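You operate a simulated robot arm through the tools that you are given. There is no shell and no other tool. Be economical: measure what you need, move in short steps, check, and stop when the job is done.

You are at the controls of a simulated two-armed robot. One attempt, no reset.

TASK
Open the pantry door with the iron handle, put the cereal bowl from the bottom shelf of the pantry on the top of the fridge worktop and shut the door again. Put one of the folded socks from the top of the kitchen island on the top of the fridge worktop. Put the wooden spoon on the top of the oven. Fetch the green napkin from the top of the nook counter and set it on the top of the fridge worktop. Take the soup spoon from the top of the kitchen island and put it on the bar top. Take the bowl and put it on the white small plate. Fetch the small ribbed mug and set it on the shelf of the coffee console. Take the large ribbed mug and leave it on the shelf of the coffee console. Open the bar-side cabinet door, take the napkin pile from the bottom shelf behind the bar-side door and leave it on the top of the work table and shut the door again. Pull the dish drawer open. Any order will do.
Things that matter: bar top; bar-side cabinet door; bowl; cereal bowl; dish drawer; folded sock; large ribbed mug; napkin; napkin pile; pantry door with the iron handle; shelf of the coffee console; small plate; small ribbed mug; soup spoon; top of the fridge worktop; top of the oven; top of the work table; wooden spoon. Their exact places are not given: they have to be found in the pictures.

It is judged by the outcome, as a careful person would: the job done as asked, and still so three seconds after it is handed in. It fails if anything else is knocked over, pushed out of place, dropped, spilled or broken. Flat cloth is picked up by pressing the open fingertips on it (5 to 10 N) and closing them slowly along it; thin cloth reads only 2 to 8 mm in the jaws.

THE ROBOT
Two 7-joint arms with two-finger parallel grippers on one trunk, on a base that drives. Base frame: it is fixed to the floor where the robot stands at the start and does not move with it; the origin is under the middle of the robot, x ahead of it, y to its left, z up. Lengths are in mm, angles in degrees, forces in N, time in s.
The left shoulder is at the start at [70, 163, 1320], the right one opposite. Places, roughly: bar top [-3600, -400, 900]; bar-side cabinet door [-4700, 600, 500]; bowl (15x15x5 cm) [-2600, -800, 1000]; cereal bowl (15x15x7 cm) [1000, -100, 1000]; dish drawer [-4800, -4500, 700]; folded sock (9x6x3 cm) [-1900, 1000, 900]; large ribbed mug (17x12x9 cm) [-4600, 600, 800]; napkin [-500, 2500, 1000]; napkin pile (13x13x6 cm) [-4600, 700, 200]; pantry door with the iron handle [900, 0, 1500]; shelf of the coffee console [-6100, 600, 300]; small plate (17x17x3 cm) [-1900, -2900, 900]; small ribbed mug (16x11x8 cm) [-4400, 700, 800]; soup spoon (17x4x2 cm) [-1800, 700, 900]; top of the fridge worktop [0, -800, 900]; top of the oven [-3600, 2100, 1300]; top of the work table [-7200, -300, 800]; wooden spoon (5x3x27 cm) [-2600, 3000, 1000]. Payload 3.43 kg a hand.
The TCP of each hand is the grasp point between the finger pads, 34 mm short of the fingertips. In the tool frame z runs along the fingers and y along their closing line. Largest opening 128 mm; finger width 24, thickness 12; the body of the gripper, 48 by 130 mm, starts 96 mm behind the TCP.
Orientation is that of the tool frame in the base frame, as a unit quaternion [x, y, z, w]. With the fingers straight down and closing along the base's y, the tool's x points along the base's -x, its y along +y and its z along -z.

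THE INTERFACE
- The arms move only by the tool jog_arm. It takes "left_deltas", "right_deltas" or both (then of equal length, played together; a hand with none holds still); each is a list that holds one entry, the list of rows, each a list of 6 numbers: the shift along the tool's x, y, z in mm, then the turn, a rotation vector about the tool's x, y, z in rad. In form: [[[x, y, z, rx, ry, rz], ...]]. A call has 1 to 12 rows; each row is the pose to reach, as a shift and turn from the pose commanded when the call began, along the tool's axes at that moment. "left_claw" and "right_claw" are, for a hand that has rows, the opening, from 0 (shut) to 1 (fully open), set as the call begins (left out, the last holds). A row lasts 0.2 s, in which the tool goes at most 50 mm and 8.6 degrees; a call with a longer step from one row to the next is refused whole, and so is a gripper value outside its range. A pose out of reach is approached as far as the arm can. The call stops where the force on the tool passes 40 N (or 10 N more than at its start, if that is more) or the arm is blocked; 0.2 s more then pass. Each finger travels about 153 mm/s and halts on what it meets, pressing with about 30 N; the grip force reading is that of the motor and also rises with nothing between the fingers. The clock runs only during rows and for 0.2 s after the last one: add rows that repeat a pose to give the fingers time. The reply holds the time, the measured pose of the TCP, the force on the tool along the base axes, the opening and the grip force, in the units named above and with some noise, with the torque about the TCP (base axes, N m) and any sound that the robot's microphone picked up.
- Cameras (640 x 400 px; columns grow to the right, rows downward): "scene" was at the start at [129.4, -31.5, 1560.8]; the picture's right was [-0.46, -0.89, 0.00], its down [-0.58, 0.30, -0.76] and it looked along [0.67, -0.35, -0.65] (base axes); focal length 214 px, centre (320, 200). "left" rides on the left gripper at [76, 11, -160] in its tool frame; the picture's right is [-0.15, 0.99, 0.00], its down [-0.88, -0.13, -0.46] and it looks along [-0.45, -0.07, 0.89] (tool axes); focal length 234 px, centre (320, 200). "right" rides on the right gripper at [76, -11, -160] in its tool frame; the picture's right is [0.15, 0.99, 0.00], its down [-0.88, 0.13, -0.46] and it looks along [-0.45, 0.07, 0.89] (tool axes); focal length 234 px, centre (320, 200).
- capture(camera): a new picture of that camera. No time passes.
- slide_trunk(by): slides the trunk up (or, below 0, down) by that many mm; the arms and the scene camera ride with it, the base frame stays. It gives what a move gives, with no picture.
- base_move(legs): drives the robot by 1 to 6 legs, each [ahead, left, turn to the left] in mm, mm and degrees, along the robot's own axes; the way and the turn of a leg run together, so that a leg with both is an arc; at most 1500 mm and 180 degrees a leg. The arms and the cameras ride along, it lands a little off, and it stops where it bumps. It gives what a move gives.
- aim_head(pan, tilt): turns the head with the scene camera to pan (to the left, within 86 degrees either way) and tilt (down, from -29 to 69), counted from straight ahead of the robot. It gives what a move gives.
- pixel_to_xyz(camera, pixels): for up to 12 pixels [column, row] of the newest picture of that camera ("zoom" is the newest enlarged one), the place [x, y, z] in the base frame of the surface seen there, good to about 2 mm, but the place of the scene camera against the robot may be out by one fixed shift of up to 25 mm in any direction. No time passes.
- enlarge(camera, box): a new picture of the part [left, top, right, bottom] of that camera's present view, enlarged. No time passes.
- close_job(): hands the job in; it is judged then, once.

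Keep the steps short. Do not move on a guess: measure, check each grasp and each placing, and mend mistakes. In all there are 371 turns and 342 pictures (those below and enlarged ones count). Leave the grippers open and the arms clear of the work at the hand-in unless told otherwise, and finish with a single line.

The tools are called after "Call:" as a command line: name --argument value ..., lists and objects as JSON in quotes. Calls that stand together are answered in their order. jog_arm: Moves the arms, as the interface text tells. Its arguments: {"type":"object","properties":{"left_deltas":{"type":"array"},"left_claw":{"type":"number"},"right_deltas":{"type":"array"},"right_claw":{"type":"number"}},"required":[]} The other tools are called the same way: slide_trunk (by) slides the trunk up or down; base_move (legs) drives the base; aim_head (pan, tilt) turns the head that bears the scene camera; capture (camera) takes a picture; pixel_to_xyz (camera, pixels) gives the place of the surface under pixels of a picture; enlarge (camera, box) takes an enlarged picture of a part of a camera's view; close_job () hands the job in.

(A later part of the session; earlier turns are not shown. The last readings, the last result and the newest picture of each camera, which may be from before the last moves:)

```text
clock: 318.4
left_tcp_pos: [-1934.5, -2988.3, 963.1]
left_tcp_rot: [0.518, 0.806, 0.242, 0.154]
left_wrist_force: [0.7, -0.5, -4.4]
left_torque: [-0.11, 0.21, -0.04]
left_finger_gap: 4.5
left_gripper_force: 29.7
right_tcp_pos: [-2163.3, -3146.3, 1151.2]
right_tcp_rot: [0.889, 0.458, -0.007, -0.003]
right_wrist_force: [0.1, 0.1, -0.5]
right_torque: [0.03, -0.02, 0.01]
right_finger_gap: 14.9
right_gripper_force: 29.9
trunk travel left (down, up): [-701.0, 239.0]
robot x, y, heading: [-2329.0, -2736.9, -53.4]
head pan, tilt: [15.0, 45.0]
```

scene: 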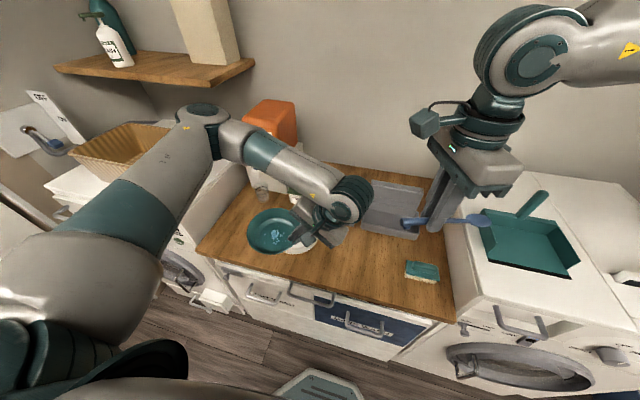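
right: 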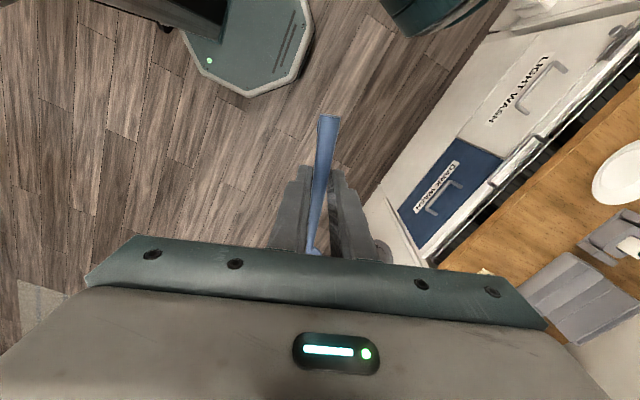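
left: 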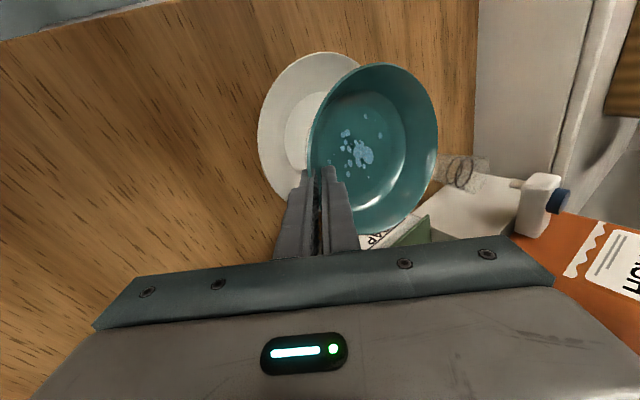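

Call:
slide_trunk --by -4

Call:
slide_trunk --by -4

Call:
enlarge --camera "scene" --box '[230, 180, 350, 270]'

```text
clock: 318.9
left_tcp_pos: [-1933.8, -2989.6, 956.6]
left_tcp_rot: [0.518, 0.806, 0.242, 0.154]
left_wrist_force: [-0.2, -0.6, -3.7]
left_torque: [-0.16, 0.19, 0.01]
left_finger_gap: 4.7
left_gripper_force: 29.5
right_tcp_pos: [-2162.9, -3147.3, 1146.5]
right_tcp_rot: [0.889, 0.458, -0.007, -0.003]
right_wrist_force: [-0.5, 0.6, -0.3]
right_torque: [-0.06, -0.02, 0.02]
right_finger_gap: 15.0
right_gripper_force: 29.7
trunk travel left (down, up): [-697.0, 243.0]
robot x, y, heading: [-2326.2, -2737.1, -53.6]
head pan, tilt: [15.0, 45.0]
```

```text
clock: 319.4
left_tcp_pos: [-1935.1, -2988.8, 954.8]
left_tcp_rot: [0.517, 0.806, 0.242, 0.156]
left_wrist_force: [-0.7, -1.0, 19.7]
left_torque: [1.02, -0.26, 0.09]
left_finger_gap: 4.3
left_gripper_force: 29.5
right_tcp_pos: [-2165.0, -3145.0, 1141.9]
right_tcp_rot: [0.888, 0.459, -0.006, -0.002]
right_wrist_force: [0.1, 0.1, -0.8]
right_torque: [-0.02, -0.01, 0.0]
right_finger_gap: 14.7
right_gripper_force: 30.0
trunk travel left (down, up): [-693.0, 247.0]
robot x, y, heading: [-2330.5, -2739.2, -53.2]
head pan, tilt: [15.0, 45.0]
```

```text
4.44 times, centred on (290, 225) of scene
```

zoom: 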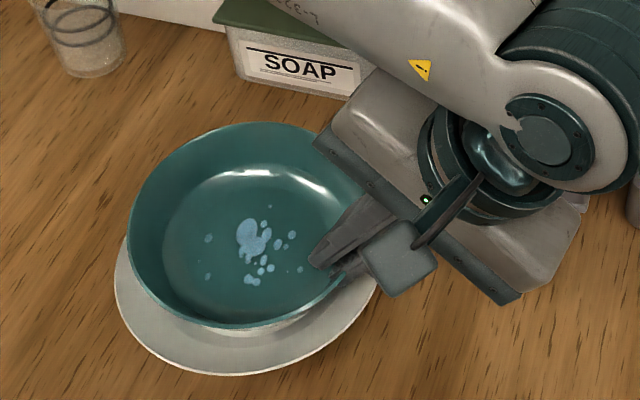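

Contact at about 20 N. I'm easing up 1 mm, opening only a little (to avoid the plate's rim) and withdrawing along the finger axis.

Call:
slide_trunk --by 1

Call:
jog_arm --left_deltas '[[[0, 0, 0, 0, 0, 0], [0, 0, 0, 0, 0, 0], [0, 0, -10, 0, 0, 0], [0, 0, -30, 0, 0, 0], [0, 0, -60, 0, 0, 0], [0, 0, -100, 0, 0, 0]]]' --left_claw 0.11

Call:
enlarge --camera "scene" --box '[210, 170, 370, 280]'

```text
clock: 319.9
left_tcp_pos: [-1934.6, -2989.2, 956.1]
left_tcp_rot: [0.517, 0.806, 0.241, 0.155]
left_wrist_force: [1.4, -0.7, 17.7]
left_torque: [0.88, -0.33, -0.1]
left_finger_gap: 4.4
left_gripper_force: 30.1
right_tcp_pos: [-2165.2, -3145.4, 1143.9]
right_tcp_rot: [0.889, 0.458, -0.006, -0.003]
right_wrist_force: [0.0, -0.5, -0.9]
right_torque: [0.02, 0.04, -0.01]
right_finger_gap: 14.7
right_gripper_force: 30.4
trunk travel left (down, up): [-694.0, 246.0]
robot x, y, heading: [-2329.4, -2739.2, -53.1]
head pan, tilt: [15.0, 45.0]
```

```text
clock: 321.3
left_tcp_pos: [-1985.0, -3013.3, 1039.0]
left_tcp_rot: [0.518, 0.806, 0.242, 0.155]
left_wrist_force: [-0.4, 0.8, 0.4]
left_torque: [0.04, -0.03, -0.02]
left_finger_gap: 14.2
left_gripper_force: 0.1
right_tcp_pos: [-2165.7, -3146.7, 1143.5]
right_tcp_rot: [0.889, 0.459, -0.007, -0.002]
right_wrist_force: [-0.3, 0.1, -1.1]
right_torque: [0.0, -0.02, 0.02]
right_finger_gap: 14.8
right_gripper_force: 30.2
trunk travel left (down, up): [-694.0, 246.0]
robot x, y, heading: [-2327.5, -2737.5, -53.3]
head pan, tilt: [15.0, 45.0]
```

```text
3.64 times, centred on (290, 225) of scene
```

zoom: 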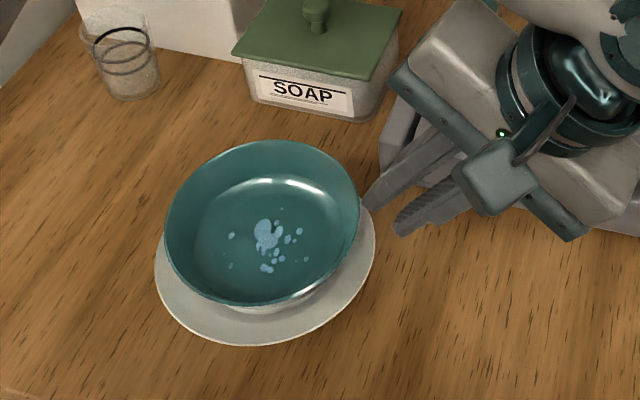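

The bowl rests on the white plate. I'll raise and straighten the left hand, back off and look toward the bar's far side.

Call:
jog_arm --left_deltas '[[[0, 0, -20, 0.12, 0, 0], [0, 0, -40, 0.24, 0, 0], [0, 0, -60, 0.36, 0, 0], [0, 0, -60, 0.48, 0, 0], [0, 0, -60, 0.6, 0, 0], [0, 0, -60, 0.6, 0, 0]]]'

Call:
slide_trunk --by 120

Call:
base_move --legs '[[-320, 0, 0], [0, 0, -110]]'

Call:
aim_head --pan 0 --tilt 28

Call:
capture --camera "scene"

```text
clock: 322.7
left_tcp_pos: [-2014.9, -3026.8, 1089.2]
left_tcp_rot: [0.54, 0.842, -0.008, -0.006]
left_wrist_force: [0.3, 0.0, -0.6]
left_torque: [0.04, 0.0, 0.01]
left_finger_gap: 14.1
left_gripper_force: 0.0
right_tcp_pos: [-2165.7, -3146.5, 1143.1]
right_tcp_rot: [0.888, 0.459, -0.007, -0.003]
right_wrist_force: [0.8, 0.0, -0.3]
right_torque: [-0.02, -0.03, 0.02]
right_finger_gap: 14.8
right_gripper_force: 30.5
trunk travel left (down, up): [-694.0, 246.0]
robot x, y, heading: [-2328.9, -2738.0, -53.2]
head pan, tilt: [15.0, 45.0]
```

```text
clock: 324.2
left_tcp_pos: [-2013.5, -3025.2, 1209.4]
left_tcp_rot: [0.54, 0.842, -0.007, -0.005]
left_wrist_force: [0.3, -0.9, -0.7]
left_torque: [-0.01, 0.0, -0.02]
left_finger_gap: 13.8
left_gripper_force: 0.1
right_tcp_pos: [-2163.4, -3145.7, 1262.4]
right_tcp_rot: [0.889, 0.458, -0.009, -0.002]
right_wrist_force: [0.0, -0.3, -1.0]
right_torque: [0.02, -0.02, 0.01]
right_finger_gap: 14.8
right_gripper_force: 29.9
trunk travel left (down, up): [-814.0, 126.0]
robot x, y, heading: [-2328.8, -2738.7, -53.0]
head pan, tilt: [15.0, 45.0]
```

```text
clock: 331.1
left_tcp_pos: [-2904.8, -2663.2, 1208.6]
left_tcp_rot: [1.0, 0.016, 0.0, -0.009]
left_wrist_force: [-1.0, 0.4, 0.5]
left_torque: [0.02, -0.01, 0.01]
left_finger_gap: 14.1
left_gripper_force: 0.1
right_tcp_pos: [-2958.0, -2479.5, 1262.9]
right_tcp_rot: [0.875, -0.485, -0.002, -0.008]
right_wrist_force: [0.6, 0.9, 0.3]
right_torque: [0.02, -0.01, 0.03]
right_finger_gap: 15.0
right_gripper_force: 29.8
trunk travel left (down, up): [-814.0, 126.0]
robot x, y, heading: [-2518.6, -2482.2, -166.0]
head pan, tilt: [15.0, 45.0]
```

```text
clock: 331.9
left_tcp_pos: [-2905.4, -2663.8, 1207.8]
left_tcp_rot: [1.0, 0.017, 0.0, -0.008]
left_wrist_force: [0.7, 0.4, 0.2]
left_torque: [0.0, 0.0, 0.03]
left_finger_gap: 14.1
left_gripper_force: 0.1
right_tcp_pos: [-2957.6, -2479.6, 1262.9]
right_tcp_rot: [0.874, -0.486, -0.002, -0.007]
right_wrist_force: [0.5, 0.5, 0.4]
right_torque: [-0.03, 0.01, 0.01]
right_finger_gap: 14.8
right_gripper_force: 30.1
trunk travel left (down, up): [-814.0, 126.0]
robot x, y, heading: [-2517.4, -2483.1, -165.6]
head pan, tilt: [0.0, 28.0]
```

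```text
208 pictures are left
```

scene: 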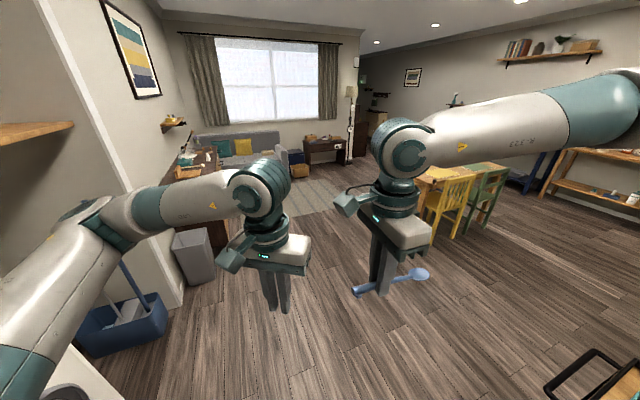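

Call:
pixel_to_xyz --camera "scene" --pixels '[[445, 243], [430, 190], [480, 170], [490, 225], [420, 165], [560, 390], [550, 185], [620, 205], [540, 190], [320, 200], [210, 280], [190, 165]]'

Call:
aim_head --pan -55 --tilt 25

Call:
capture --camera "scene"

```text
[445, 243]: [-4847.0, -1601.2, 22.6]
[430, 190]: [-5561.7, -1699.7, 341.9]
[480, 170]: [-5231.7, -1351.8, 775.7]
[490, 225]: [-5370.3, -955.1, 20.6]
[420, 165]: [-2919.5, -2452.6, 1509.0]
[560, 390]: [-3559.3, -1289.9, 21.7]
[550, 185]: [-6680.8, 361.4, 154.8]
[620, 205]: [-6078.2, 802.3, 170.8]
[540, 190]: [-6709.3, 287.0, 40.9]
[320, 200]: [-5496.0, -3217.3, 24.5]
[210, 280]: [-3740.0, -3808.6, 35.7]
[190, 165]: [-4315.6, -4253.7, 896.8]
```

```text
clock: 333.1
left_tcp_pos: [-2905.1, -2664.3, 1208.5]
left_tcp_rot: [1.0, 0.017, 0.0, -0.008]
left_wrist_force: [-0.3, 0.3, -0.4]
left_torque: [-0.01, 0.01, 0.01]
left_finger_gap: 14.1
left_gripper_force: 0.0
right_tcp_pos: [-2958.1, -2479.7, 1264.1]
right_tcp_rot: [0.874, -0.485, -0.002, -0.007]
right_wrist_force: [0.0, -0.4, -0.3]
right_torque: [0.03, -0.03, 0.01]
right_finger_gap: 14.7
right_gripper_force: 30.5
trunk travel left (down, up): [-814.0, 126.0]
robot x, y, heading: [-2520.2, -2482.2, -166.0]
head pan, tilt: [-55.0, 25.0]
```

```text
207 pictures are left
```

scene: 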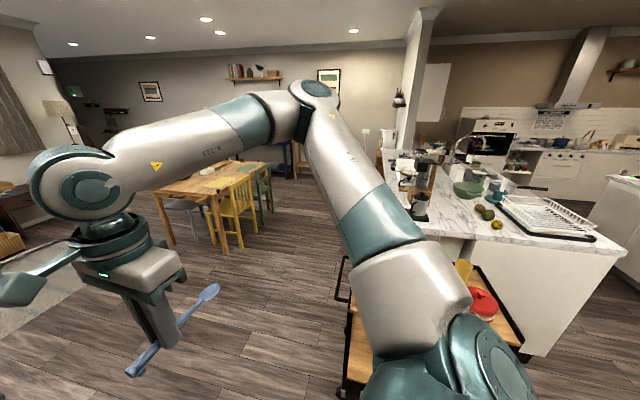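

The aisle on the bar's far side is clear, about 1.4 m wide. I'll drive down it and turn to face the bar.

Call:
base_move --legs '[[0, 0, -67.2], [0, 480, 0], [1200, 0, 0], [1050, 0, 0], [0, 0, -90]]'

Call:
aim_head --pan 0 --tilt 35

Call:
capture --camera "scene"

```text
clock: 353.2
left_tcp_pos: [-3986.2, -723.0, 1208.4]
left_tcp_rot: [-0.226, 0.974, -0.008, 0.002]
left_wrist_force: [-0.1, -0.3, 0.7]
left_torque: [0.03, 0.01, -0.02]
left_finger_gap: 14.1
left_gripper_force: 0.0
right_tcp_pos: [-3862.0, -868.5, 1263.1]
right_tcp_rot: [0.291, 0.957, -0.007, 0.004]
right_wrist_force: [-0.1, -0.3, -0.2]
right_torque: [-0.01, 0.01, 0.02]
right_finger_gap: 14.7
right_gripper_force: 30.2
trunk travel left (down, up): [-814.0, 126.0]
robot x, y, heading: [-4264.6, -1047.3, 38.1]
head pan, tilt: [-55.0, 25.0]
```

```text
clock: 354.4
left_tcp_pos: [-3985.0, -723.3, 1207.8]
left_tcp_rot: [-0.226, 0.974, -0.009, 0.002]
left_wrist_force: [-0.5, 0.8, 0.6]
left_torque: [-0.02, 0.01, 0.0]
left_finger_gap: 13.9
left_gripper_force: 0.0
right_tcp_pos: [-3861.9, -869.8, 1261.9]
right_tcp_rot: [0.292, 0.956, -0.007, 0.004]
right_wrist_force: [-0.2, -0.4, -0.5]
right_torque: [0.01, 0.0, -0.01]
right_finger_gap: 14.8
right_gripper_force: 30.3
trunk travel left (down, up): [-814.0, 126.0]
robot x, y, heading: [-4266.6, -1043.8, 37.9]
head pan, tilt: [0.0, 35.0]
```

```text
206 pictures are left
```

scene: 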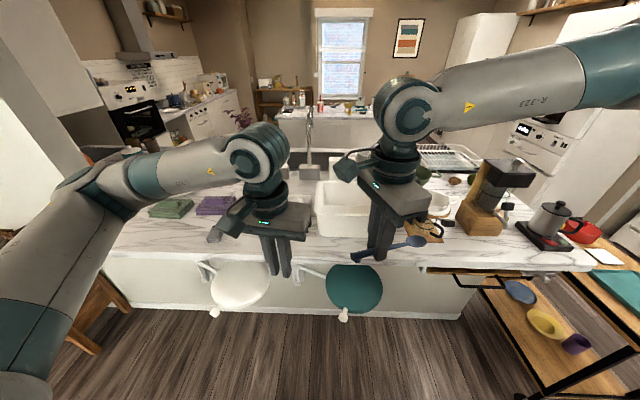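

This side shows two fold-out seats and clear marble near the edge. I'll measure free spots.

Call:
pixel_to_xyz --camera "scene" --pixels '[[340, 255], [345, 240], [330, 262], [180, 240], [140, 240], [460, 255], [450, 245], [350, 285], [230, 290], [215, 205]]'

Call:
capture --camera "right"

```text
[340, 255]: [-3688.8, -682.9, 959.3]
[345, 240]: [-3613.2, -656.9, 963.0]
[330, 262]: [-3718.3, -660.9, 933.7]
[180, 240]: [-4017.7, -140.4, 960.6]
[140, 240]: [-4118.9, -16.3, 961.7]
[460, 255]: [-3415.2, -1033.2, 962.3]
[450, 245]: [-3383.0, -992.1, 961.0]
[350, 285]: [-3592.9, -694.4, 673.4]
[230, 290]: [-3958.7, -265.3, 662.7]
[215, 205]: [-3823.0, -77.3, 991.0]
```

```text
205 pictures are left
```

right: 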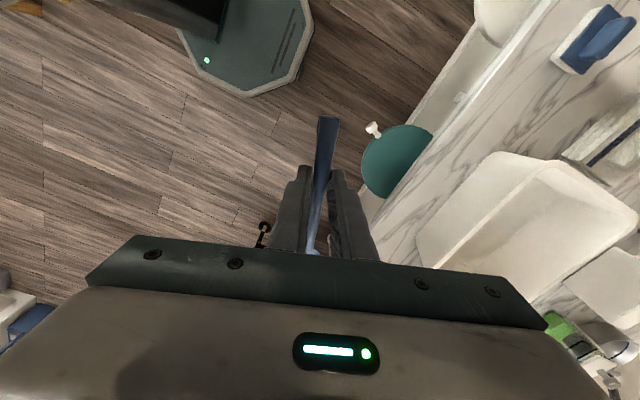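

The strip of marble near the edge is free. I'll slide left 200, move forward, and check with the right hand's camera before lowering the spoon.

Call:
base_move --legs '[[0, 200, -1.2], [220, 0, 0]]'

Call:
capture --camera "right"

Call:
capture --camera "scene"

```text
clock: 357.3
left_tcp_pos: [-3928.0, -437.9, 1209.3]
left_tcp_rot: [-0.215, 0.977, -0.008, 0.003]
left_wrist_force: [0.5, -0.3, -0.3]
left_torque: [0.0, 0.01, 0.02]
left_finger_gap: 13.9
left_gripper_force: 0.0
right_tcp_pos: [-3808.6, -586.9, 1263.8]
right_tcp_rot: [0.302, 0.953, -0.006, 0.003]
right_wrist_force: [-1.1, 0.3, -0.5]
right_torque: [-0.02, -0.03, -0.05]
right_finger_gap: 14.8
right_gripper_force: 29.4
trunk travel left (down, up): [-814.0, 126.0]
robot x, y, heading: [-4214.4, -753.5, 36.9]
head pan, tilt: [0.0, 35.0]
```

```text
204 pictures are left
```

right: 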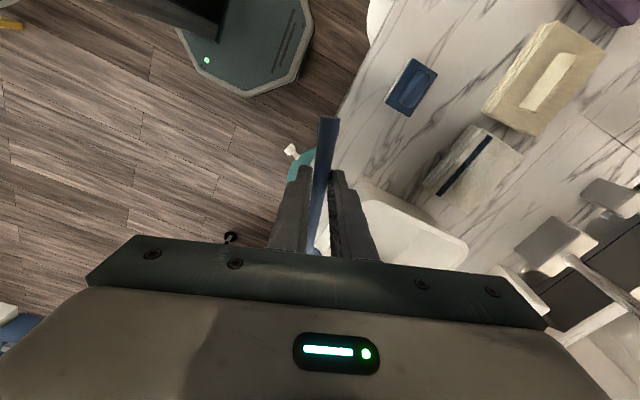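

```text
203 pictures are left
```

scene: 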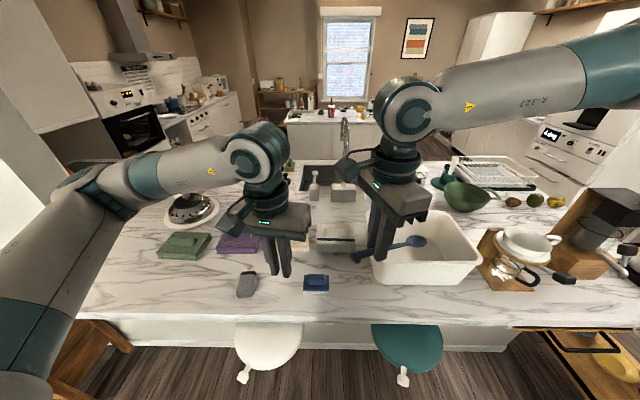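

Call:
pixel_to_xyz --camera "right" --pixels '[[385, 140], [360, 110], [400, 170], [420, 140], [390, 105], [430, 75], [365, 185], [440, 185], [350, 140]]'

Call:
pixel_to_xyz --camera "scene" --pixels '[[200, 290], [150, 290], [180, 270], [245, 285], [316, 283], [345, 290], [345, 265], [380, 275], [210, 305], [100, 310]]'

```text
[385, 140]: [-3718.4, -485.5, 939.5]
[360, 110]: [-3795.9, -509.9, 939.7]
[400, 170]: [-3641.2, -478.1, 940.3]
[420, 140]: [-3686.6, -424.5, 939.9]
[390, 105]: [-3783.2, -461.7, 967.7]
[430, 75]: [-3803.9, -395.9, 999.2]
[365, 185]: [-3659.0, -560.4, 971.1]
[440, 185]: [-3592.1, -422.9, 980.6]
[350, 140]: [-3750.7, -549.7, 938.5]
```

```text
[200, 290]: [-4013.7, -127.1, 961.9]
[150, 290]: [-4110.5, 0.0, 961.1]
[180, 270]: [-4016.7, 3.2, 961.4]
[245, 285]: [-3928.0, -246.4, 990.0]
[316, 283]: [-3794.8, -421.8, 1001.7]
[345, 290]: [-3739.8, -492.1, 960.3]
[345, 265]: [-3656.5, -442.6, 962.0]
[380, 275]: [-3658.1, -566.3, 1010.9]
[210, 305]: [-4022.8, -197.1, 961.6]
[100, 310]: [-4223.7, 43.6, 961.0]
```

The gap between the blue box and the basin suits the spoon if it lies across the bar. I'll go forward 110 and turn the spoon 73°.

Call:
base_move --legs '[[108, 0, 0]]'

Call:
jog_arm --right_deltas '[[[2, 2, 0, 0, 0, -0.141], [4, 5, 0, 0, 0, -0.282], [6, 8, 0, 0, 0, -0.423], [8, 10, 0, 0, 0, -0.564], [10, 13, 0, 0, 0, -0.705], [13, 15, 0, 0, 0, -0.846], [15, 18, 0, 0, 0, -0.987], [17, 20, 0, 0, 0, -1.128], [19, 23, 0, 0, 0, -1.27], [19, 23, 0, 0, 0, -1.27]]]'

Call:
slide_trunk --by -190

Call:
capture --camera "right"

Call:
capture --camera "left"

```text
clock: 358.5
left_tcp_pos: [-3845.3, -374.9, 1209.8]
left_tcp_rot: [-0.214, 0.977, -0.008, 0.003]
left_wrist_force: [0.0, -0.2, 0.7]
left_torque: [0.0, -0.01, -0.01]
left_finger_gap: 13.9
left_gripper_force: 0.0
right_tcp_pos: [-3724.9, -524.7, 1265.5]
right_tcp_rot: [0.302, 0.953, -0.006, 0.003]
right_wrist_force: [0.0, 0.3, 0.0]
right_torque: [0.04, -0.01, -0.01]
right_finger_gap: 14.9
right_gripper_force: 30.4
trunk travel left (down, up): [-814.0, 126.0]
robot x, y, heading: [-4127.5, -688.6, 36.7]
head pan, tilt: [0.0, 35.0]
```

```text
clock: 360.7
left_tcp_pos: [-3841.3, -374.4, 1208.6]
left_tcp_rot: [-0.214, 0.977, -0.009, 0.0]
left_wrist_force: [-0.4, 0.1, -0.3]
left_torque: [0.03, 0.0, -0.02]
left_finger_gap: 13.9
left_gripper_force: 0.0
right_tcp_pos: [-3688.7, -511.9, 1285.4]
right_tcp_rot: [-0.323, 0.947, -0.007, -0.002]
right_wrist_force: [0.3, -1.1, -0.6]
right_torque: [0.03, 0.08, -0.05]
right_finger_gap: 15.2
right_gripper_force: 29.3
right hand out of reach, approached as far as the arm can: row 1, 2, 3, 4, 5, 6, 7, 8, 9, 10
trunk travel left (down, up): [-814.0, 126.0]
robot x, y, heading: [-4128.8, -691.3, 37.1]
head pan, tilt: [0.0, 35.0]
```

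```text
clock: 362.8
left_tcp_pos: [-3843.5, -374.2, 1018.3]
left_tcp_rot: [-0.214, 0.977, -0.009, 0.002]
left_wrist_force: [0.4, 1.3, -0.8]
left_torque: [-0.01, -0.01, -0.01]
left_finger_gap: 14.3
left_gripper_force: 0.2
right_tcp_pos: [-3691.5, -512.9, 1096.4]
right_tcp_rot: [-0.321, 0.947, -0.007, -0.001]
right_wrist_force: [0.0, 0.7, -0.1]
right_torque: [0.0, -0.04, -0.03]
right_finger_gap: 14.8
right_gripper_force: 29.7
trunk travel left (down, up): [-624.0, 316.0]
robot x, y, heading: [-4131.8, -689.6, 36.8]
head pan, tilt: [0.0, 35.0]
```

```text
202 pictures are left
```

right: 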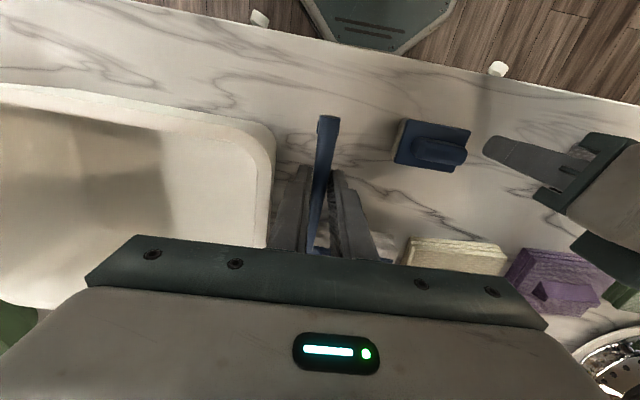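

```text
201 pictures are left
```

left: 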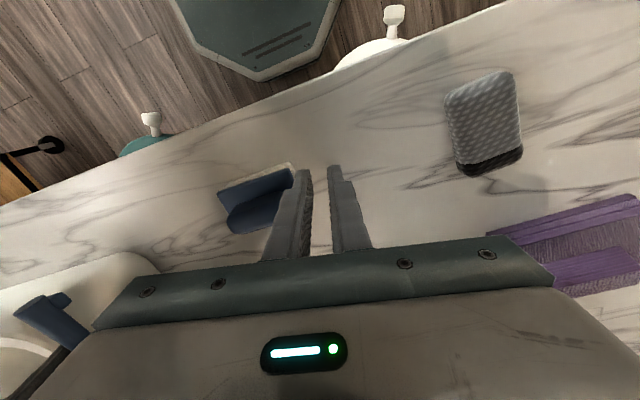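

I'll raise the left hand clear of the blue box while lowering the spoon, shifting it 20 mm away from the basin.

Call:
jog_arm --left_deltas '[[[0, 0, -30, 0, 0, 0], [0, 0, -60, 0, 0, 0], [0, 0, -90, 0, 0, 0], [0, 0, -120, 0, 0, 0], [0, 0, -120, 0, 0, 0], [0, 0, -120, 0, 0, 0]]]' --right_deltas '[[[0, 10, 25, 0, 0, 0], [0, 20, 50, 0, 0, 0], [0, 20, 75, 0, 0, 0], [0, 20, 100, 0, 0, 0], [0, 20, 115, 0, 0, 0], [0, 20, 119, 0, 0, 0]]]'

Call:
capture --camera "right"

```text
clock: 364.2
left_tcp_pos: [-3844.2, -371.6, 1139.7]
left_tcp_rot: [-0.214, 0.977, -0.009, 0.002]
left_wrist_force: [-0.6, 0.6, -0.3]
left_torque: [0.0, 0.02, -0.04]
left_finger_gap: 14.1
left_gripper_force: 0.1
right_tcp_pos: [-3692.3, -515.1, 980.1]
right_tcp_rot: [-0.321, 0.947, -0.006, -0.002]
right_wrist_force: [0.3, 0.3, -0.6]
right_torque: [0.01, -0.01, -0.03]
right_finger_gap: 14.5
right_gripper_force: 30.7
right hand out of reach, approached as far as the arm can: row 2, 3, 4, 5, 6
trunk travel left (down, up): [-624.0, 316.0]
robot x, y, heading: [-4131.3, -691.0, 37.1]
head pan, tilt: [0.0, 35.0]
```

```text
200 pictures are left
```

right: 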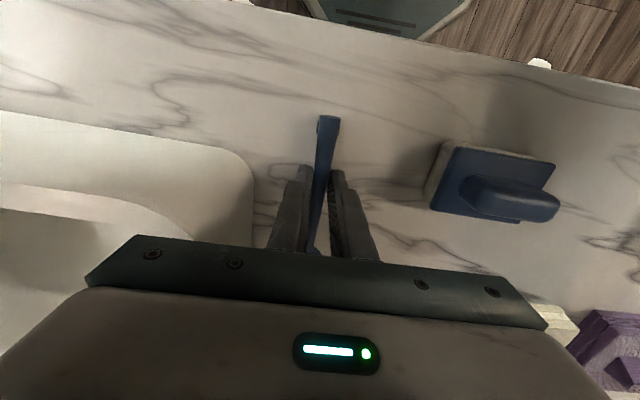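

I'm shifting the base left 25 mm, lowering to touch, and releasing with a modest opening.

Call:
base_move --legs '[[0, 25, 0]]'

Call:
jog_arm --right_deltas '[[[0, 0, 2, 0, 0, 0], [0, 0, 4, 0, 0, 0], [0, 0, 5, 0, 0, 0]]]'

Call:
jog_arm --right_deltas '[[[0, 0, 0, 0, 0, 0], [0, 0, 0, 0, 0, 0], [0, 0, -20, 0, 0, 0], [0, 0, -60, 0, 0, 0], [0, 0, -100, 0, 0, 0], [0, 0, -130, 0, 0, 0]]]' --right_claw 0.35

Call:
capture --camera "right"

```text
clock: 365.0
left_tcp_pos: [-3857.6, -354.1, 1139.1]
left_tcp_rot: [-0.214, 0.977, -0.009, 0.002]
left_wrist_force: [0.3, -0.5, -0.2]
left_torque: [0.04, 0.05, 0.01]
left_finger_gap: 14.3
left_gripper_force: 0.0
right_tcp_pos: [-3706.8, -498.3, 980.9]
right_tcp_rot: [-0.322, 0.947, -0.006, -0.001]
right_wrist_force: [0.7, -1.0, -1.1]
right_torque: [0.04, 0.02, 0.02]
right_finger_gap: 15.0
right_gripper_force: 29.5
trunk travel left (down, up): [-624.0, 316.0]
robot x, y, heading: [-4144.8, -670.3, 36.7]
head pan, tilt: [0.0, 35.0]
```

```text
clock: 365.8
left_tcp_pos: [-3859.0, -352.3, 1139.3]
left_tcp_rot: [-0.213, 0.977, -0.008, 0.002]
left_wrist_force: [0.0, -0.5, 0.8]
left_torque: [-0.01, -0.03, 0.01]
left_finger_gap: 14.1
left_gripper_force: 0.1
right_tcp_pos: [-3707.5, -497.8, 975.7]
right_tcp_rot: [-0.322, 0.947, -0.005, -0.001]
right_wrist_force: [-0.5, 0.7, 6.2]
right_torque: [0.47, -0.5, -0.01]
right_finger_gap: 15.0
right_gripper_force: 29.7
trunk travel left (down, up): [-624.0, 316.0]
robot x, y, heading: [-4145.2, -675.4, 36.8]
head pan, tilt: [0.0, 35.0]
```

```text
clock: 367.2
left_tcp_pos: [-3858.1, -352.6, 1139.1]
left_tcp_rot: [-0.214, 0.977, -0.008, 0.002]
left_wrist_force: [-0.5, -0.3, -0.6]
left_torque: [0.0, 0.0, 0.01]
left_finger_gap: 14.0
left_gripper_force: 0.2
right_tcp_pos: [-3706.9, -496.1, 1106.9]
right_tcp_rot: [-0.321, 0.947, -0.006, -0.002]
right_wrist_force: [-0.1, -0.2, 0.1]
right_torque: [0.02, 0.01, 0.02]
right_finger_gap: 44.9
right_gripper_force: 0.1
trunk travel left (down, up): [-624.0, 316.0]
robot x, y, heading: [-4142.0, -671.4, 36.9]
head pan, tilt: [0.0, 35.0]
```

```text
199 pictures are left
```

right: 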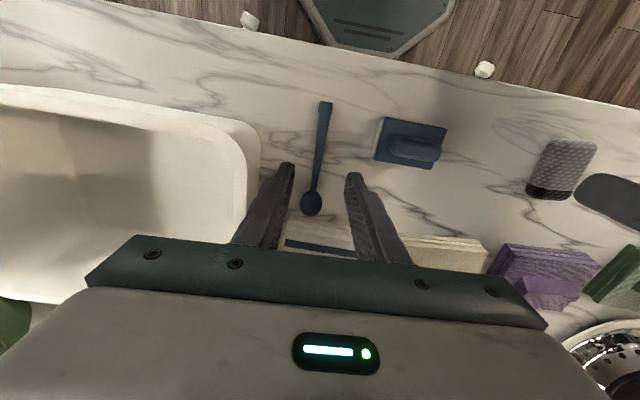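

The spoon lies on the bar top. Next the mugs and the bar-side cabinet, farther along to the left. I'm raising the trunk, backing off and looking.

Call:
slide_trunk --by 150

Call:
base_move --legs '[[-300, 0, 0], [0, 0, 50]]'

Call:
aim_head --pan 0 --tilt 30

Call:
capture --camera "scene"

```text
clock: 368.9
left_tcp_pos: [-3858.4, -352.7, 1288.4]
left_tcp_rot: [-0.212, 0.977, -0.009, 0.002]
left_wrist_force: [-0.8, 0.3, 0.2]
left_torque: [-0.03, -0.02, 0.0]
left_finger_gap: 13.9
left_gripper_force: 0.1
right_tcp_pos: [-3706.7, -496.5, 1254.5]
right_tcp_rot: [-0.321, 0.947, -0.006, -0.002]
right_wrist_force: [0.2, -0.4, 0.3]
right_torque: [-0.03, -0.03, 0.0]
right_finger_gap: 44.6
right_gripper_force: 0.0
trunk travel left (down, up): [-774.0, 166.0]
robot x, y, heading: [-4143.7, -671.1, 36.9]
head pan, tilt: [0.0, 35.0]
```

```text
clock: 373.2
left_tcp_pos: [-4440.5, -421.0, 1288.6]
left_tcp_rot: [-0.61, 0.792, -0.007, 0.005]
left_wrist_force: [0.1, -0.3, -0.3]
left_torque: [-0.01, 0.0, 0.04]
left_finger_gap: 14.2
left_gripper_force: 0.0
right_tcp_pos: [-4235.1, -396.2, 1255.7]
right_tcp_rot: [-0.695, 0.719, -0.007, 0.001]
right_wrist_force: [-0.2, -0.5, -0.6]
right_torque: [0.01, 0.01, -0.01]
right_finger_gap: 44.9
right_gripper_force: 0.1
trunk travel left (down, up): [-774.0, 166.0]
robot x, y, heading: [-4375.6, -846.4, 87.2]
head pan, tilt: [0.0, 35.0]
```

```text
clock: 373.9
left_tcp_pos: [-4441.4, -422.6, 1289.8]
left_tcp_rot: [-0.61, 0.792, -0.007, 0.005]
left_wrist_force: [-0.6, 0.8, -0.2]
left_torque: [-0.03, -0.03, 0.01]
left_finger_gap: 14.2
left_gripper_force: 0.1
right_tcp_pos: [-4235.3, -396.3, 1257.1]
right_tcp_rot: [-0.695, 0.719, -0.006, 0.002]
right_wrist_force: [0.7, -0.9, 0.0]
right_torque: [-0.04, 0.02, 0.0]
right_finger_gap: 45.0
right_gripper_force: 0.0
trunk travel left (down, up): [-774.0, 166.0]
robot x, y, heading: [-4379.7, -847.6, 87.4]
head pan, tilt: [0.0, 30.0]
```

```text
198 pictures are left
```

scene: 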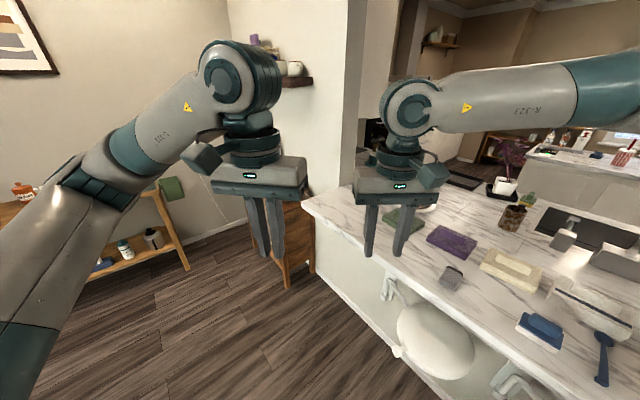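

A wooden cabinet stands past the bar's end near (290,240). I'll turn to face it and get closer.

Call:
base_move --legs '[[0, 0, 39.4], [350, 0, 0]]'

Call:
aim_head --pan -12 --tilt 30

Call:
capture --camera "scene"

```text
clock: 378.0
left_tcp_pos: [-4905.7, -291.1, 1289.0]
left_tcp_rot: [0.844, -0.537, 0.004, -0.008]
left_wrist_force: [0.5, 0.6, 0.4]
left_torque: [0.03, 0.0, 0.0]
left_finger_gap: 13.9
left_gripper_force: 0.0
right_tcp_pos: [-4762.7, -139.4, 1257.0]
right_tcp_rot: [0.898, -0.439, 0.004, -0.003]
right_wrist_force: [-0.1, 0.2, -0.2]
right_torque: [0.01, -0.01, 0.0]
right_finger_gap: 44.8
right_gripper_force: 0.0
trunk travel left (down, up): [-774.0, 166.0]
robot x, y, heading: [-4585.9, -575.1, 127.6]
head pan, tilt: [0.0, 30.0]
```

```text
clock: 378.7
left_tcp_pos: [-4906.9, -288.8, 1288.8]
left_tcp_rot: [0.844, -0.537, 0.005, -0.008]
left_wrist_force: [-0.4, -0.1, 0.0]
left_torque: [-0.01, 0.01, 0.01]
left_finger_gap: 14.2
left_gripper_force: 0.1
right_tcp_pos: [-4763.6, -135.9, 1256.5]
right_tcp_rot: [0.899, -0.439, 0.005, -0.003]
right_wrist_force: [-0.1, 0.3, 0.6]
right_torque: [0.01, -0.02, -0.01]
right_finger_gap: 44.8
right_gripper_force: 0.2
trunk travel left (down, up): [-774.0, 166.0]
robot x, y, heading: [-4587.7, -571.3, 127.3]
head pan, tilt: [-12.0, 30.0]
```

```text
197 pictures are left
```

scene: 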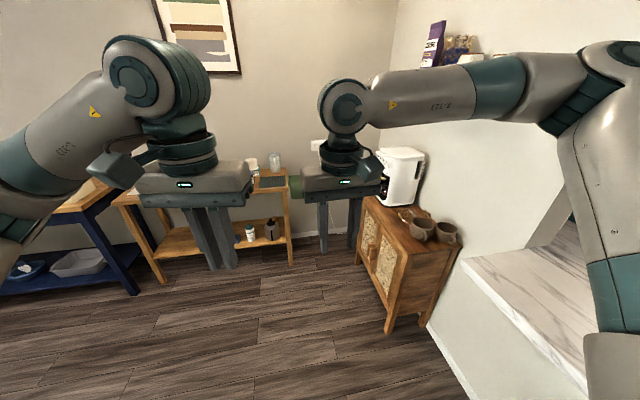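

Call:
enlarge --camera "scene" --box '[230, 130, 480, 340]'

Call:
pixel_to_xyz --camera "scene" --pixels '[[422, 232], [448, 236], [390, 325], [355, 255], [455, 250], [385, 255], [405, 262], [375, 230], [425, 320], [370, 205], [260, 240], [290, 260]]'

```text
1.90 times, centred on (355, 235) of scene
```

zoom: 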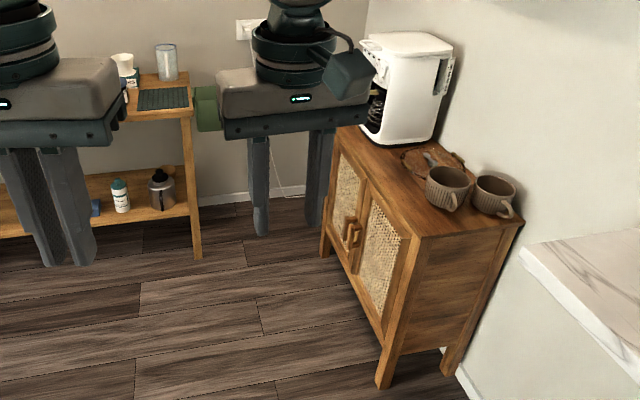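

```text
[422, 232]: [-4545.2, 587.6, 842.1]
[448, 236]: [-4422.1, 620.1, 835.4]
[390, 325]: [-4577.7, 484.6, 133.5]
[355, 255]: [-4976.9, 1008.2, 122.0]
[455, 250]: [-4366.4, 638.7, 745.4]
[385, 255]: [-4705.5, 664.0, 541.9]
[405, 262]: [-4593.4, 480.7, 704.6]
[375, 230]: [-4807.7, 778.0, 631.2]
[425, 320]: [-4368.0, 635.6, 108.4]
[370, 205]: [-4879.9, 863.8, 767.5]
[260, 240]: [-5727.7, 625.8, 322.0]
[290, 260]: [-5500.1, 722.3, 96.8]
```

The cabinet's front is at t≈−3387 with two rattan doors, and the two ribbed mugs are on top: large at (422,232), small at (448,236). I'll drive level with it and face it.

Call:
base_move --legs '[[880, 0, 0], [0, 0, -90]]'

Call:
aim_head --pan 0 --tilt 40

Call:
capture --camera "scene"

```text
clock: 387.2
left_tcp_pos: [-4817.6, 433.9, 1289.3]
left_tcp_rot: [-0.206, 0.979, -0.009, 0.002]
left_wrist_force: [0.4, 0.0, -0.6]
left_torque: [0.01, 0.03, 0.0]
left_finger_gap: 14.1
left_gripper_force: 0.1
right_tcp_pos: [-4668.8, 288.1, 1255.9]
right_tcp_rot: [-0.313, 0.95, -0.007, -0.002]
right_wrist_force: [0.3, -0.8, -0.3]
right_torque: [0.02, 0.0, -0.02]
right_finger_gap: 44.9
right_gripper_force: 0.1
trunk travel left (down, up): [-774.0, 166.0]
robot x, y, heading: [-5109.4, 121.7, 35.7]
head pan, tilt: [-12.0, 30.0]
```

```text
clock: 387.9
left_tcp_pos: [-4816.2, 434.4, 1288.8]
left_tcp_rot: [-0.204, 0.979, -0.009, 0.002]
left_wrist_force: [-0.2, 0.3, 0.2]
left_torque: [-0.01, 0.01, 0.01]
left_finger_gap: 13.9
left_gripper_force: 0.1
right_tcp_pos: [-4667.3, 287.9, 1255.4]
right_tcp_rot: [-0.311, 0.95, -0.006, -0.001]
right_wrist_force: [-0.7, 0.1, 0.2]
right_torque: [0.03, 0.0, 0.0]
right_finger_gap: 45.0
right_gripper_force: 0.0
trunk travel left (down, up): [-774.0, 166.0]
robot x, y, heading: [-5109.4, 119.4, 36.0]
head pan, tilt: [0.0, 40.0]
```

```text
195 pictures are left
```

scene: 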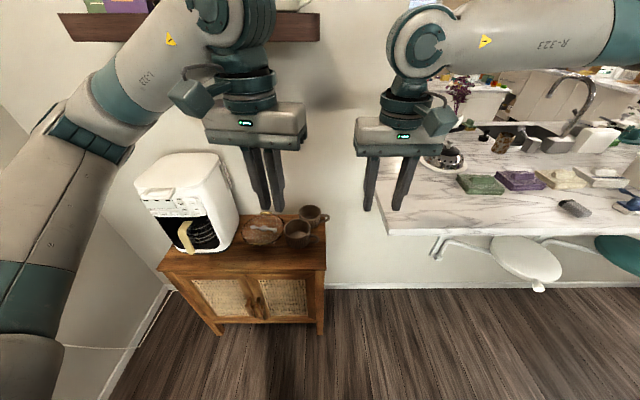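

Good view. I'll lower the trunk and pitch both hands to 45° forward, so the mugs can be carried and set under the console's top.

Call:
slide_trunk --by -300

Call:
jog_arm --left_deltas '[[[-20, 15, 0, 0, -0.131, 0], [-40, 30, 0, 0, -0.262, 0], [-60, 45, 0, 0, -0.393, 0], [-80, 60, 0, 0, -0.524, 0], [-105, 80, 0, 0, -0.655, 0], [-130, 100, 0, 0, -0.785, 0], [-130, 100, 0, 0, -0.785, 0]]]' --right_deltas '[[[-20, -8, 0, 0, -0.131, 0], [-40, -16, 0, 0, -0.262, 0], [-60, -24, 0, 0, -0.393, 0], [-80, -32, 0, 0, -0.524, 0], [-105, -40, 0, 0, -0.655, 0], [-130, -50, 0, 0, -0.785, 0], [-130, -50, 0, 0, -0.785, 0]]]' --left_claw 0.5 --right_claw 0.5

Call:
capture --camera "scene"

Call:
capture --camera "right"

```text
clock: 390.9
left_tcp_pos: [-4817.1, 433.0, 988.8]
left_tcp_rot: [-0.203, 0.979, -0.008, 0.001]
left_wrist_force: [0.9, -0.1, -0.4]
left_torque: [0.02, 0.01, 0.01]
left_finger_gap: 14.0
left_gripper_force: 0.1
right_tcp_pos: [-4668.7, 288.0, 956.0]
right_tcp_rot: [-0.312, 0.95, -0.007, -0.001]
right_wrist_force: [-0.2, 0.8, 0.5]
right_torque: [-0.01, 0.0, 0.0]
right_finger_gap: 45.0
right_gripper_force: 0.1
trunk travel left (down, up): [-474.0, 466.0]
robot x, y, heading: [-5107.6, 120.1, 35.8]
head pan, tilt: [0.0, 40.0]
```

```text
clock: 392.5
left_tcp_pos: [-4735.7, 577.7, 988.6]
left_tcp_rot: [-0.192, 0.903, 0.07, 0.377]
left_wrist_force: [-0.5, -1.0, -0.3]
left_torque: [-0.03, -0.01, 0.0]
left_finger_gap: 64.1
left_gripper_force: 0.0
right_tcp_pos: [-4533.4, 323.8, 955.4]
right_tcp_rot: [-0.291, 0.878, 0.114, 0.363]
right_wrist_force: [0.6, 0.7, 0.1]
right_torque: [0.02, -0.01, -0.03]
right_finger_gap: 63.9
right_gripper_force: 0.1
trunk travel left (down, up): [-474.0, 466.0]
robot x, y, heading: [-5115.4, 120.0, 36.0]
head pan, tilt: [0.0, 40.0]
```

```text
194 pictures are left
```

scene: 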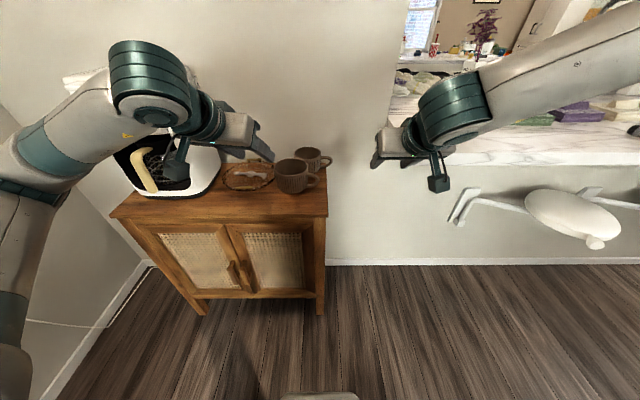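

```text
193 pictures are left
```

right: 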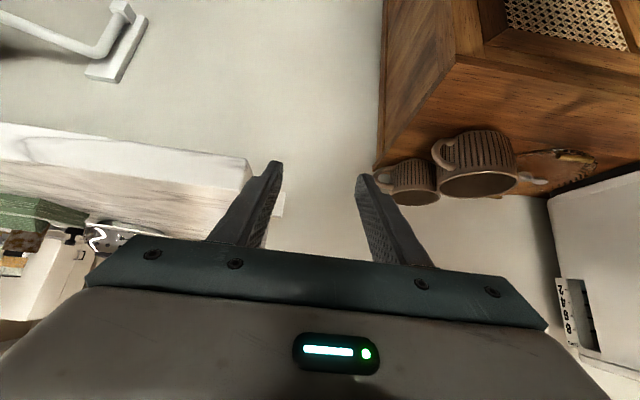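

I'll measure the mugs with the right hand camera and a zoom.

Call:
enlarge --camera "right" --box '[360, 110, 560, 220]'

Call:
pixel_to_xyz --camera "right" --pixels '[[390, 195], [413, 204], [438, 194], [380, 178], [400, 185], [436, 182], [475, 195], [516, 180], [447, 165], [440, 145], [520, 195], [430, 140]]'

Call:
capture --camera "left"

```text
3.20 times, centred on (460, 165) of right
```

zoom: 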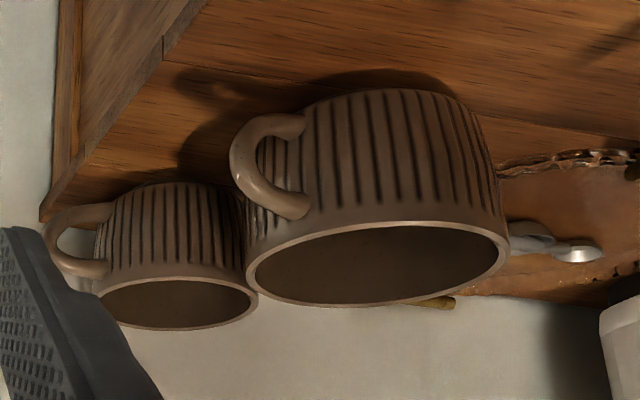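

```text
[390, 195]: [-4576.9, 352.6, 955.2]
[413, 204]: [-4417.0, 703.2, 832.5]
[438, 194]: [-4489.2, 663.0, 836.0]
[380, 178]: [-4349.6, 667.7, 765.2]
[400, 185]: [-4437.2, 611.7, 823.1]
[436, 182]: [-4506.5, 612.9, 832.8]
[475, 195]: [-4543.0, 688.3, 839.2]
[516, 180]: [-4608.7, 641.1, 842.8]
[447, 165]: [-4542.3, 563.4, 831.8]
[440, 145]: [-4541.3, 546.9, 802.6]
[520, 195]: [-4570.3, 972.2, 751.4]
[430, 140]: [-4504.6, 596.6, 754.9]
```

```text
191 pictures are left
```

left: 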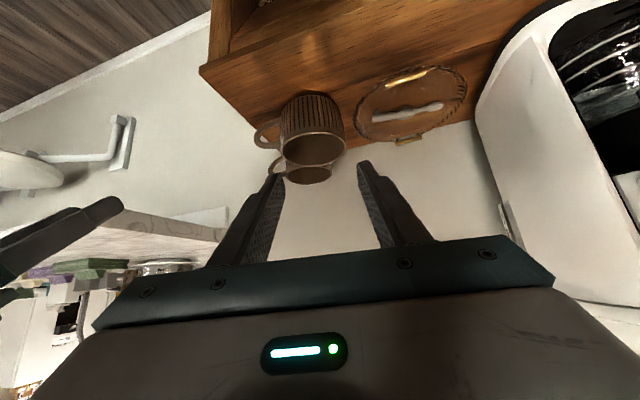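

Call:
pixel_to_xyz --camera "zoom" --pixels '[[251, 275], [505, 243], [400, 224], [370, 301], [300, 244], [440, 285], [100, 293], [256, 299], [180, 280], [165, 327], [55, 230], [240, 165]]'

Call:
enlarge --camera "left" --box '[240, 70, 380, 200]'

Call:
pixel_to_xyz --camera "zoom" --pixels '[[190, 340], [480, 330], [340, 280], [320, 430], [75, 295], [160, 455], [420, 460], [300, 500]]'

```text
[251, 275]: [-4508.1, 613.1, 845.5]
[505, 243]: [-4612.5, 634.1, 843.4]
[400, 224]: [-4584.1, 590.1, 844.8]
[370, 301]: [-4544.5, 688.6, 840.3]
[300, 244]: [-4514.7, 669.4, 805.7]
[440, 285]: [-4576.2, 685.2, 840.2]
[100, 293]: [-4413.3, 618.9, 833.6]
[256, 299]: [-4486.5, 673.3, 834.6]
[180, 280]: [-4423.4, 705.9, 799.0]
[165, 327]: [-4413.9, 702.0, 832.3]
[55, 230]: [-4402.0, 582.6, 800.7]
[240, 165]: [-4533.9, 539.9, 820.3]
```

```text
3.08 times, centred on (310, 135) of left
```

zoom: 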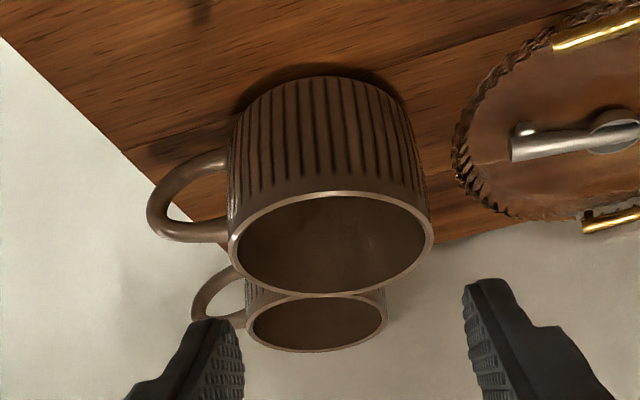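

```text
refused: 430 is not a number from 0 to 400
```

Fit results: the large mug is centred at (−4560,634), radius 53, rim z 843; the small one at (−4439,660), radius 49, rim z 834. Both handles point right, so I'll pinch each left rim. First the large mug with the left hand; I'll retract the right hand while driving forward.

Call:
jog_arm --right_deltas '[[[4, 0, -40, 0, 0, 0], [8, 0, -80, 0, 0, 0], [11, 0, -120, 0, 0, 0], [14, 0, -156, 0, 0, 0]]]'

Call:
base_move --legs '[[187, -6, 0]]'

Call:
slide_trunk --by -90

Call:
capture --camera "left"

Call:
capture --camera "scene"

```text
clock: 393.5
left_tcp_pos: [-4736.8, 577.8, 988.7]
left_tcp_rot: [-0.192, 0.903, 0.071, 0.377]
left_wrist_force: [0.2, 0.1, -0.2]
left_torque: [0.01, 0.03, 0.01]
left_finger_gap: 63.8
left_gripper_force: 0.1
right_tcp_pos: [-4631.6, 255.4, 1057.8]
right_tcp_rot: [-0.291, 0.878, 0.115, 0.362]
right_wrist_force: [0.2, -0.4, -0.1]
right_torque: [0.04, 0.01, -0.03]
right_finger_gap: 64.0
right_gripper_force: 0.0
trunk travel left (down, up): [-474.0, 466.0]
robot x, y, heading: [-5110.1, 117.8, 36.0]
head pan, tilt: [0.0, 40.0]
```

```text
clock: 395.1
left_tcp_pos: [-4578.7, 681.8, 987.0]
left_tcp_rot: [-0.19, 0.905, 0.069, 0.375]
left_wrist_force: [0.5, 0.0, -0.8]
left_torque: [0.0, 0.01, 0.02]
left_finger_gap: 64.0
left_gripper_force: 0.0
right_tcp_pos: [-4473.1, 358.6, 1057.7]
right_tcp_rot: [-0.289, 0.879, 0.112, 0.361]
right_wrist_force: [-0.1, 0.1, -0.6]
right_torque: [0.01, 0.0, -0.01]
right_finger_gap: 64.0
right_gripper_force: 0.1
trunk travel left (down, up): [-474.0, 466.0]
robot x, y, heading: [-4951.6, 220.9, 35.7]
head pan, tilt: [0.0, 40.0]
```

```text
clock: 396.3
left_tcp_pos: [-4562.5, 667.7, 897.3]
left_tcp_rot: [-0.183, 0.906, 0.073, 0.375]
left_wrist_force: [1.7, -3.0, -0.2]
left_torque: [0.16, 0.17, 0.22]
left_finger_gap: 64.1
left_gripper_force: 0.0
right_tcp_pos: [-4460.2, 342.9, 964.1]
right_tcp_rot: [-0.282, 0.881, 0.117, 0.361]
right_wrist_force: [1.2, -1.9, 0.0]
right_torque: [0.19, 0.1, 0.21]
right_finger_gap: 63.9
right_gripper_force: 0.1
trunk travel left (down, up): [-384.0, 556.0]
robot x, y, heading: [-4945.3, 223.9, 35.3]
head pan, tilt: [0.0, 40.0]
heard: snap
```

```text
189 pictures are left
```

left: 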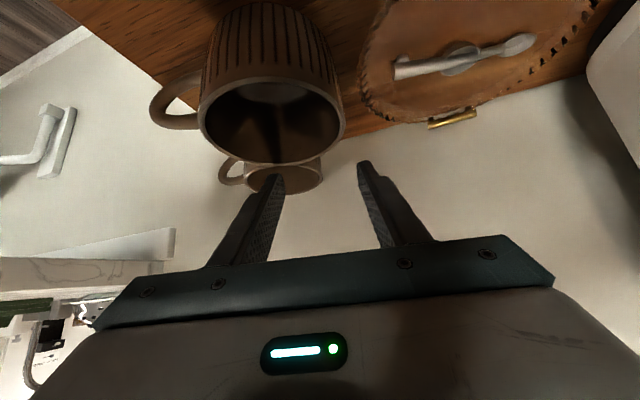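

```text
188 pictures are left
```

scene: 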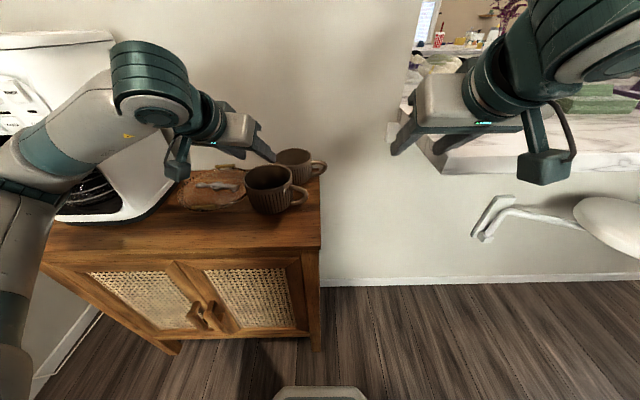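

I heard a snap. I'll stop and inspect the coffee machine beside the left arm.

Call:
aim_head --pan 45 --tilt 40

Call:
capture --camera "scene"

```text
clock: 397.4
left_tcp_pos: [-4579.1, 680.4, 897.7]
left_tcp_rot: [-0.19, 0.904, 0.069, 0.377]
left_wrist_force: [0.4, -0.4, -0.6]
left_torque: [0.0, 0.02, 0.01]
left_finger_gap: 64.0
left_gripper_force: 0.1
right_tcp_pos: [-4474.4, 358.8, 968.3]
right_tcp_rot: [-0.289, 0.879, 0.113, 0.362]
right_wrist_force: [0.0, -0.1, 0.8]
right_torque: [-0.01, 0.03, 0.04]
right_finger_gap: 63.9
right_gripper_force: 0.1
trunk travel left (down, up): [-384.0, 556.0]
robot x, y, heading: [-4956.4, 227.9, 35.8]
head pan, tilt: [45.0, 40.0]
```

```text
187 pictures are left
```

scene: 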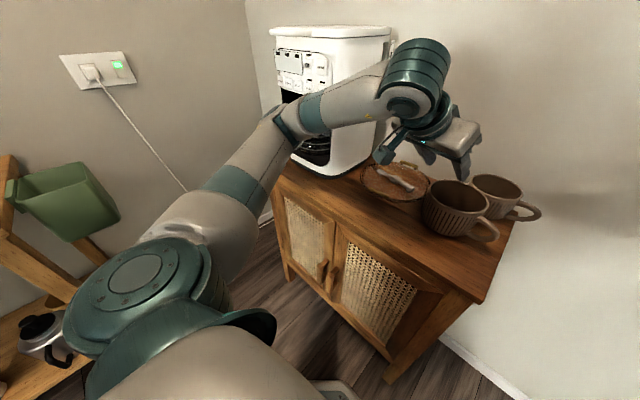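

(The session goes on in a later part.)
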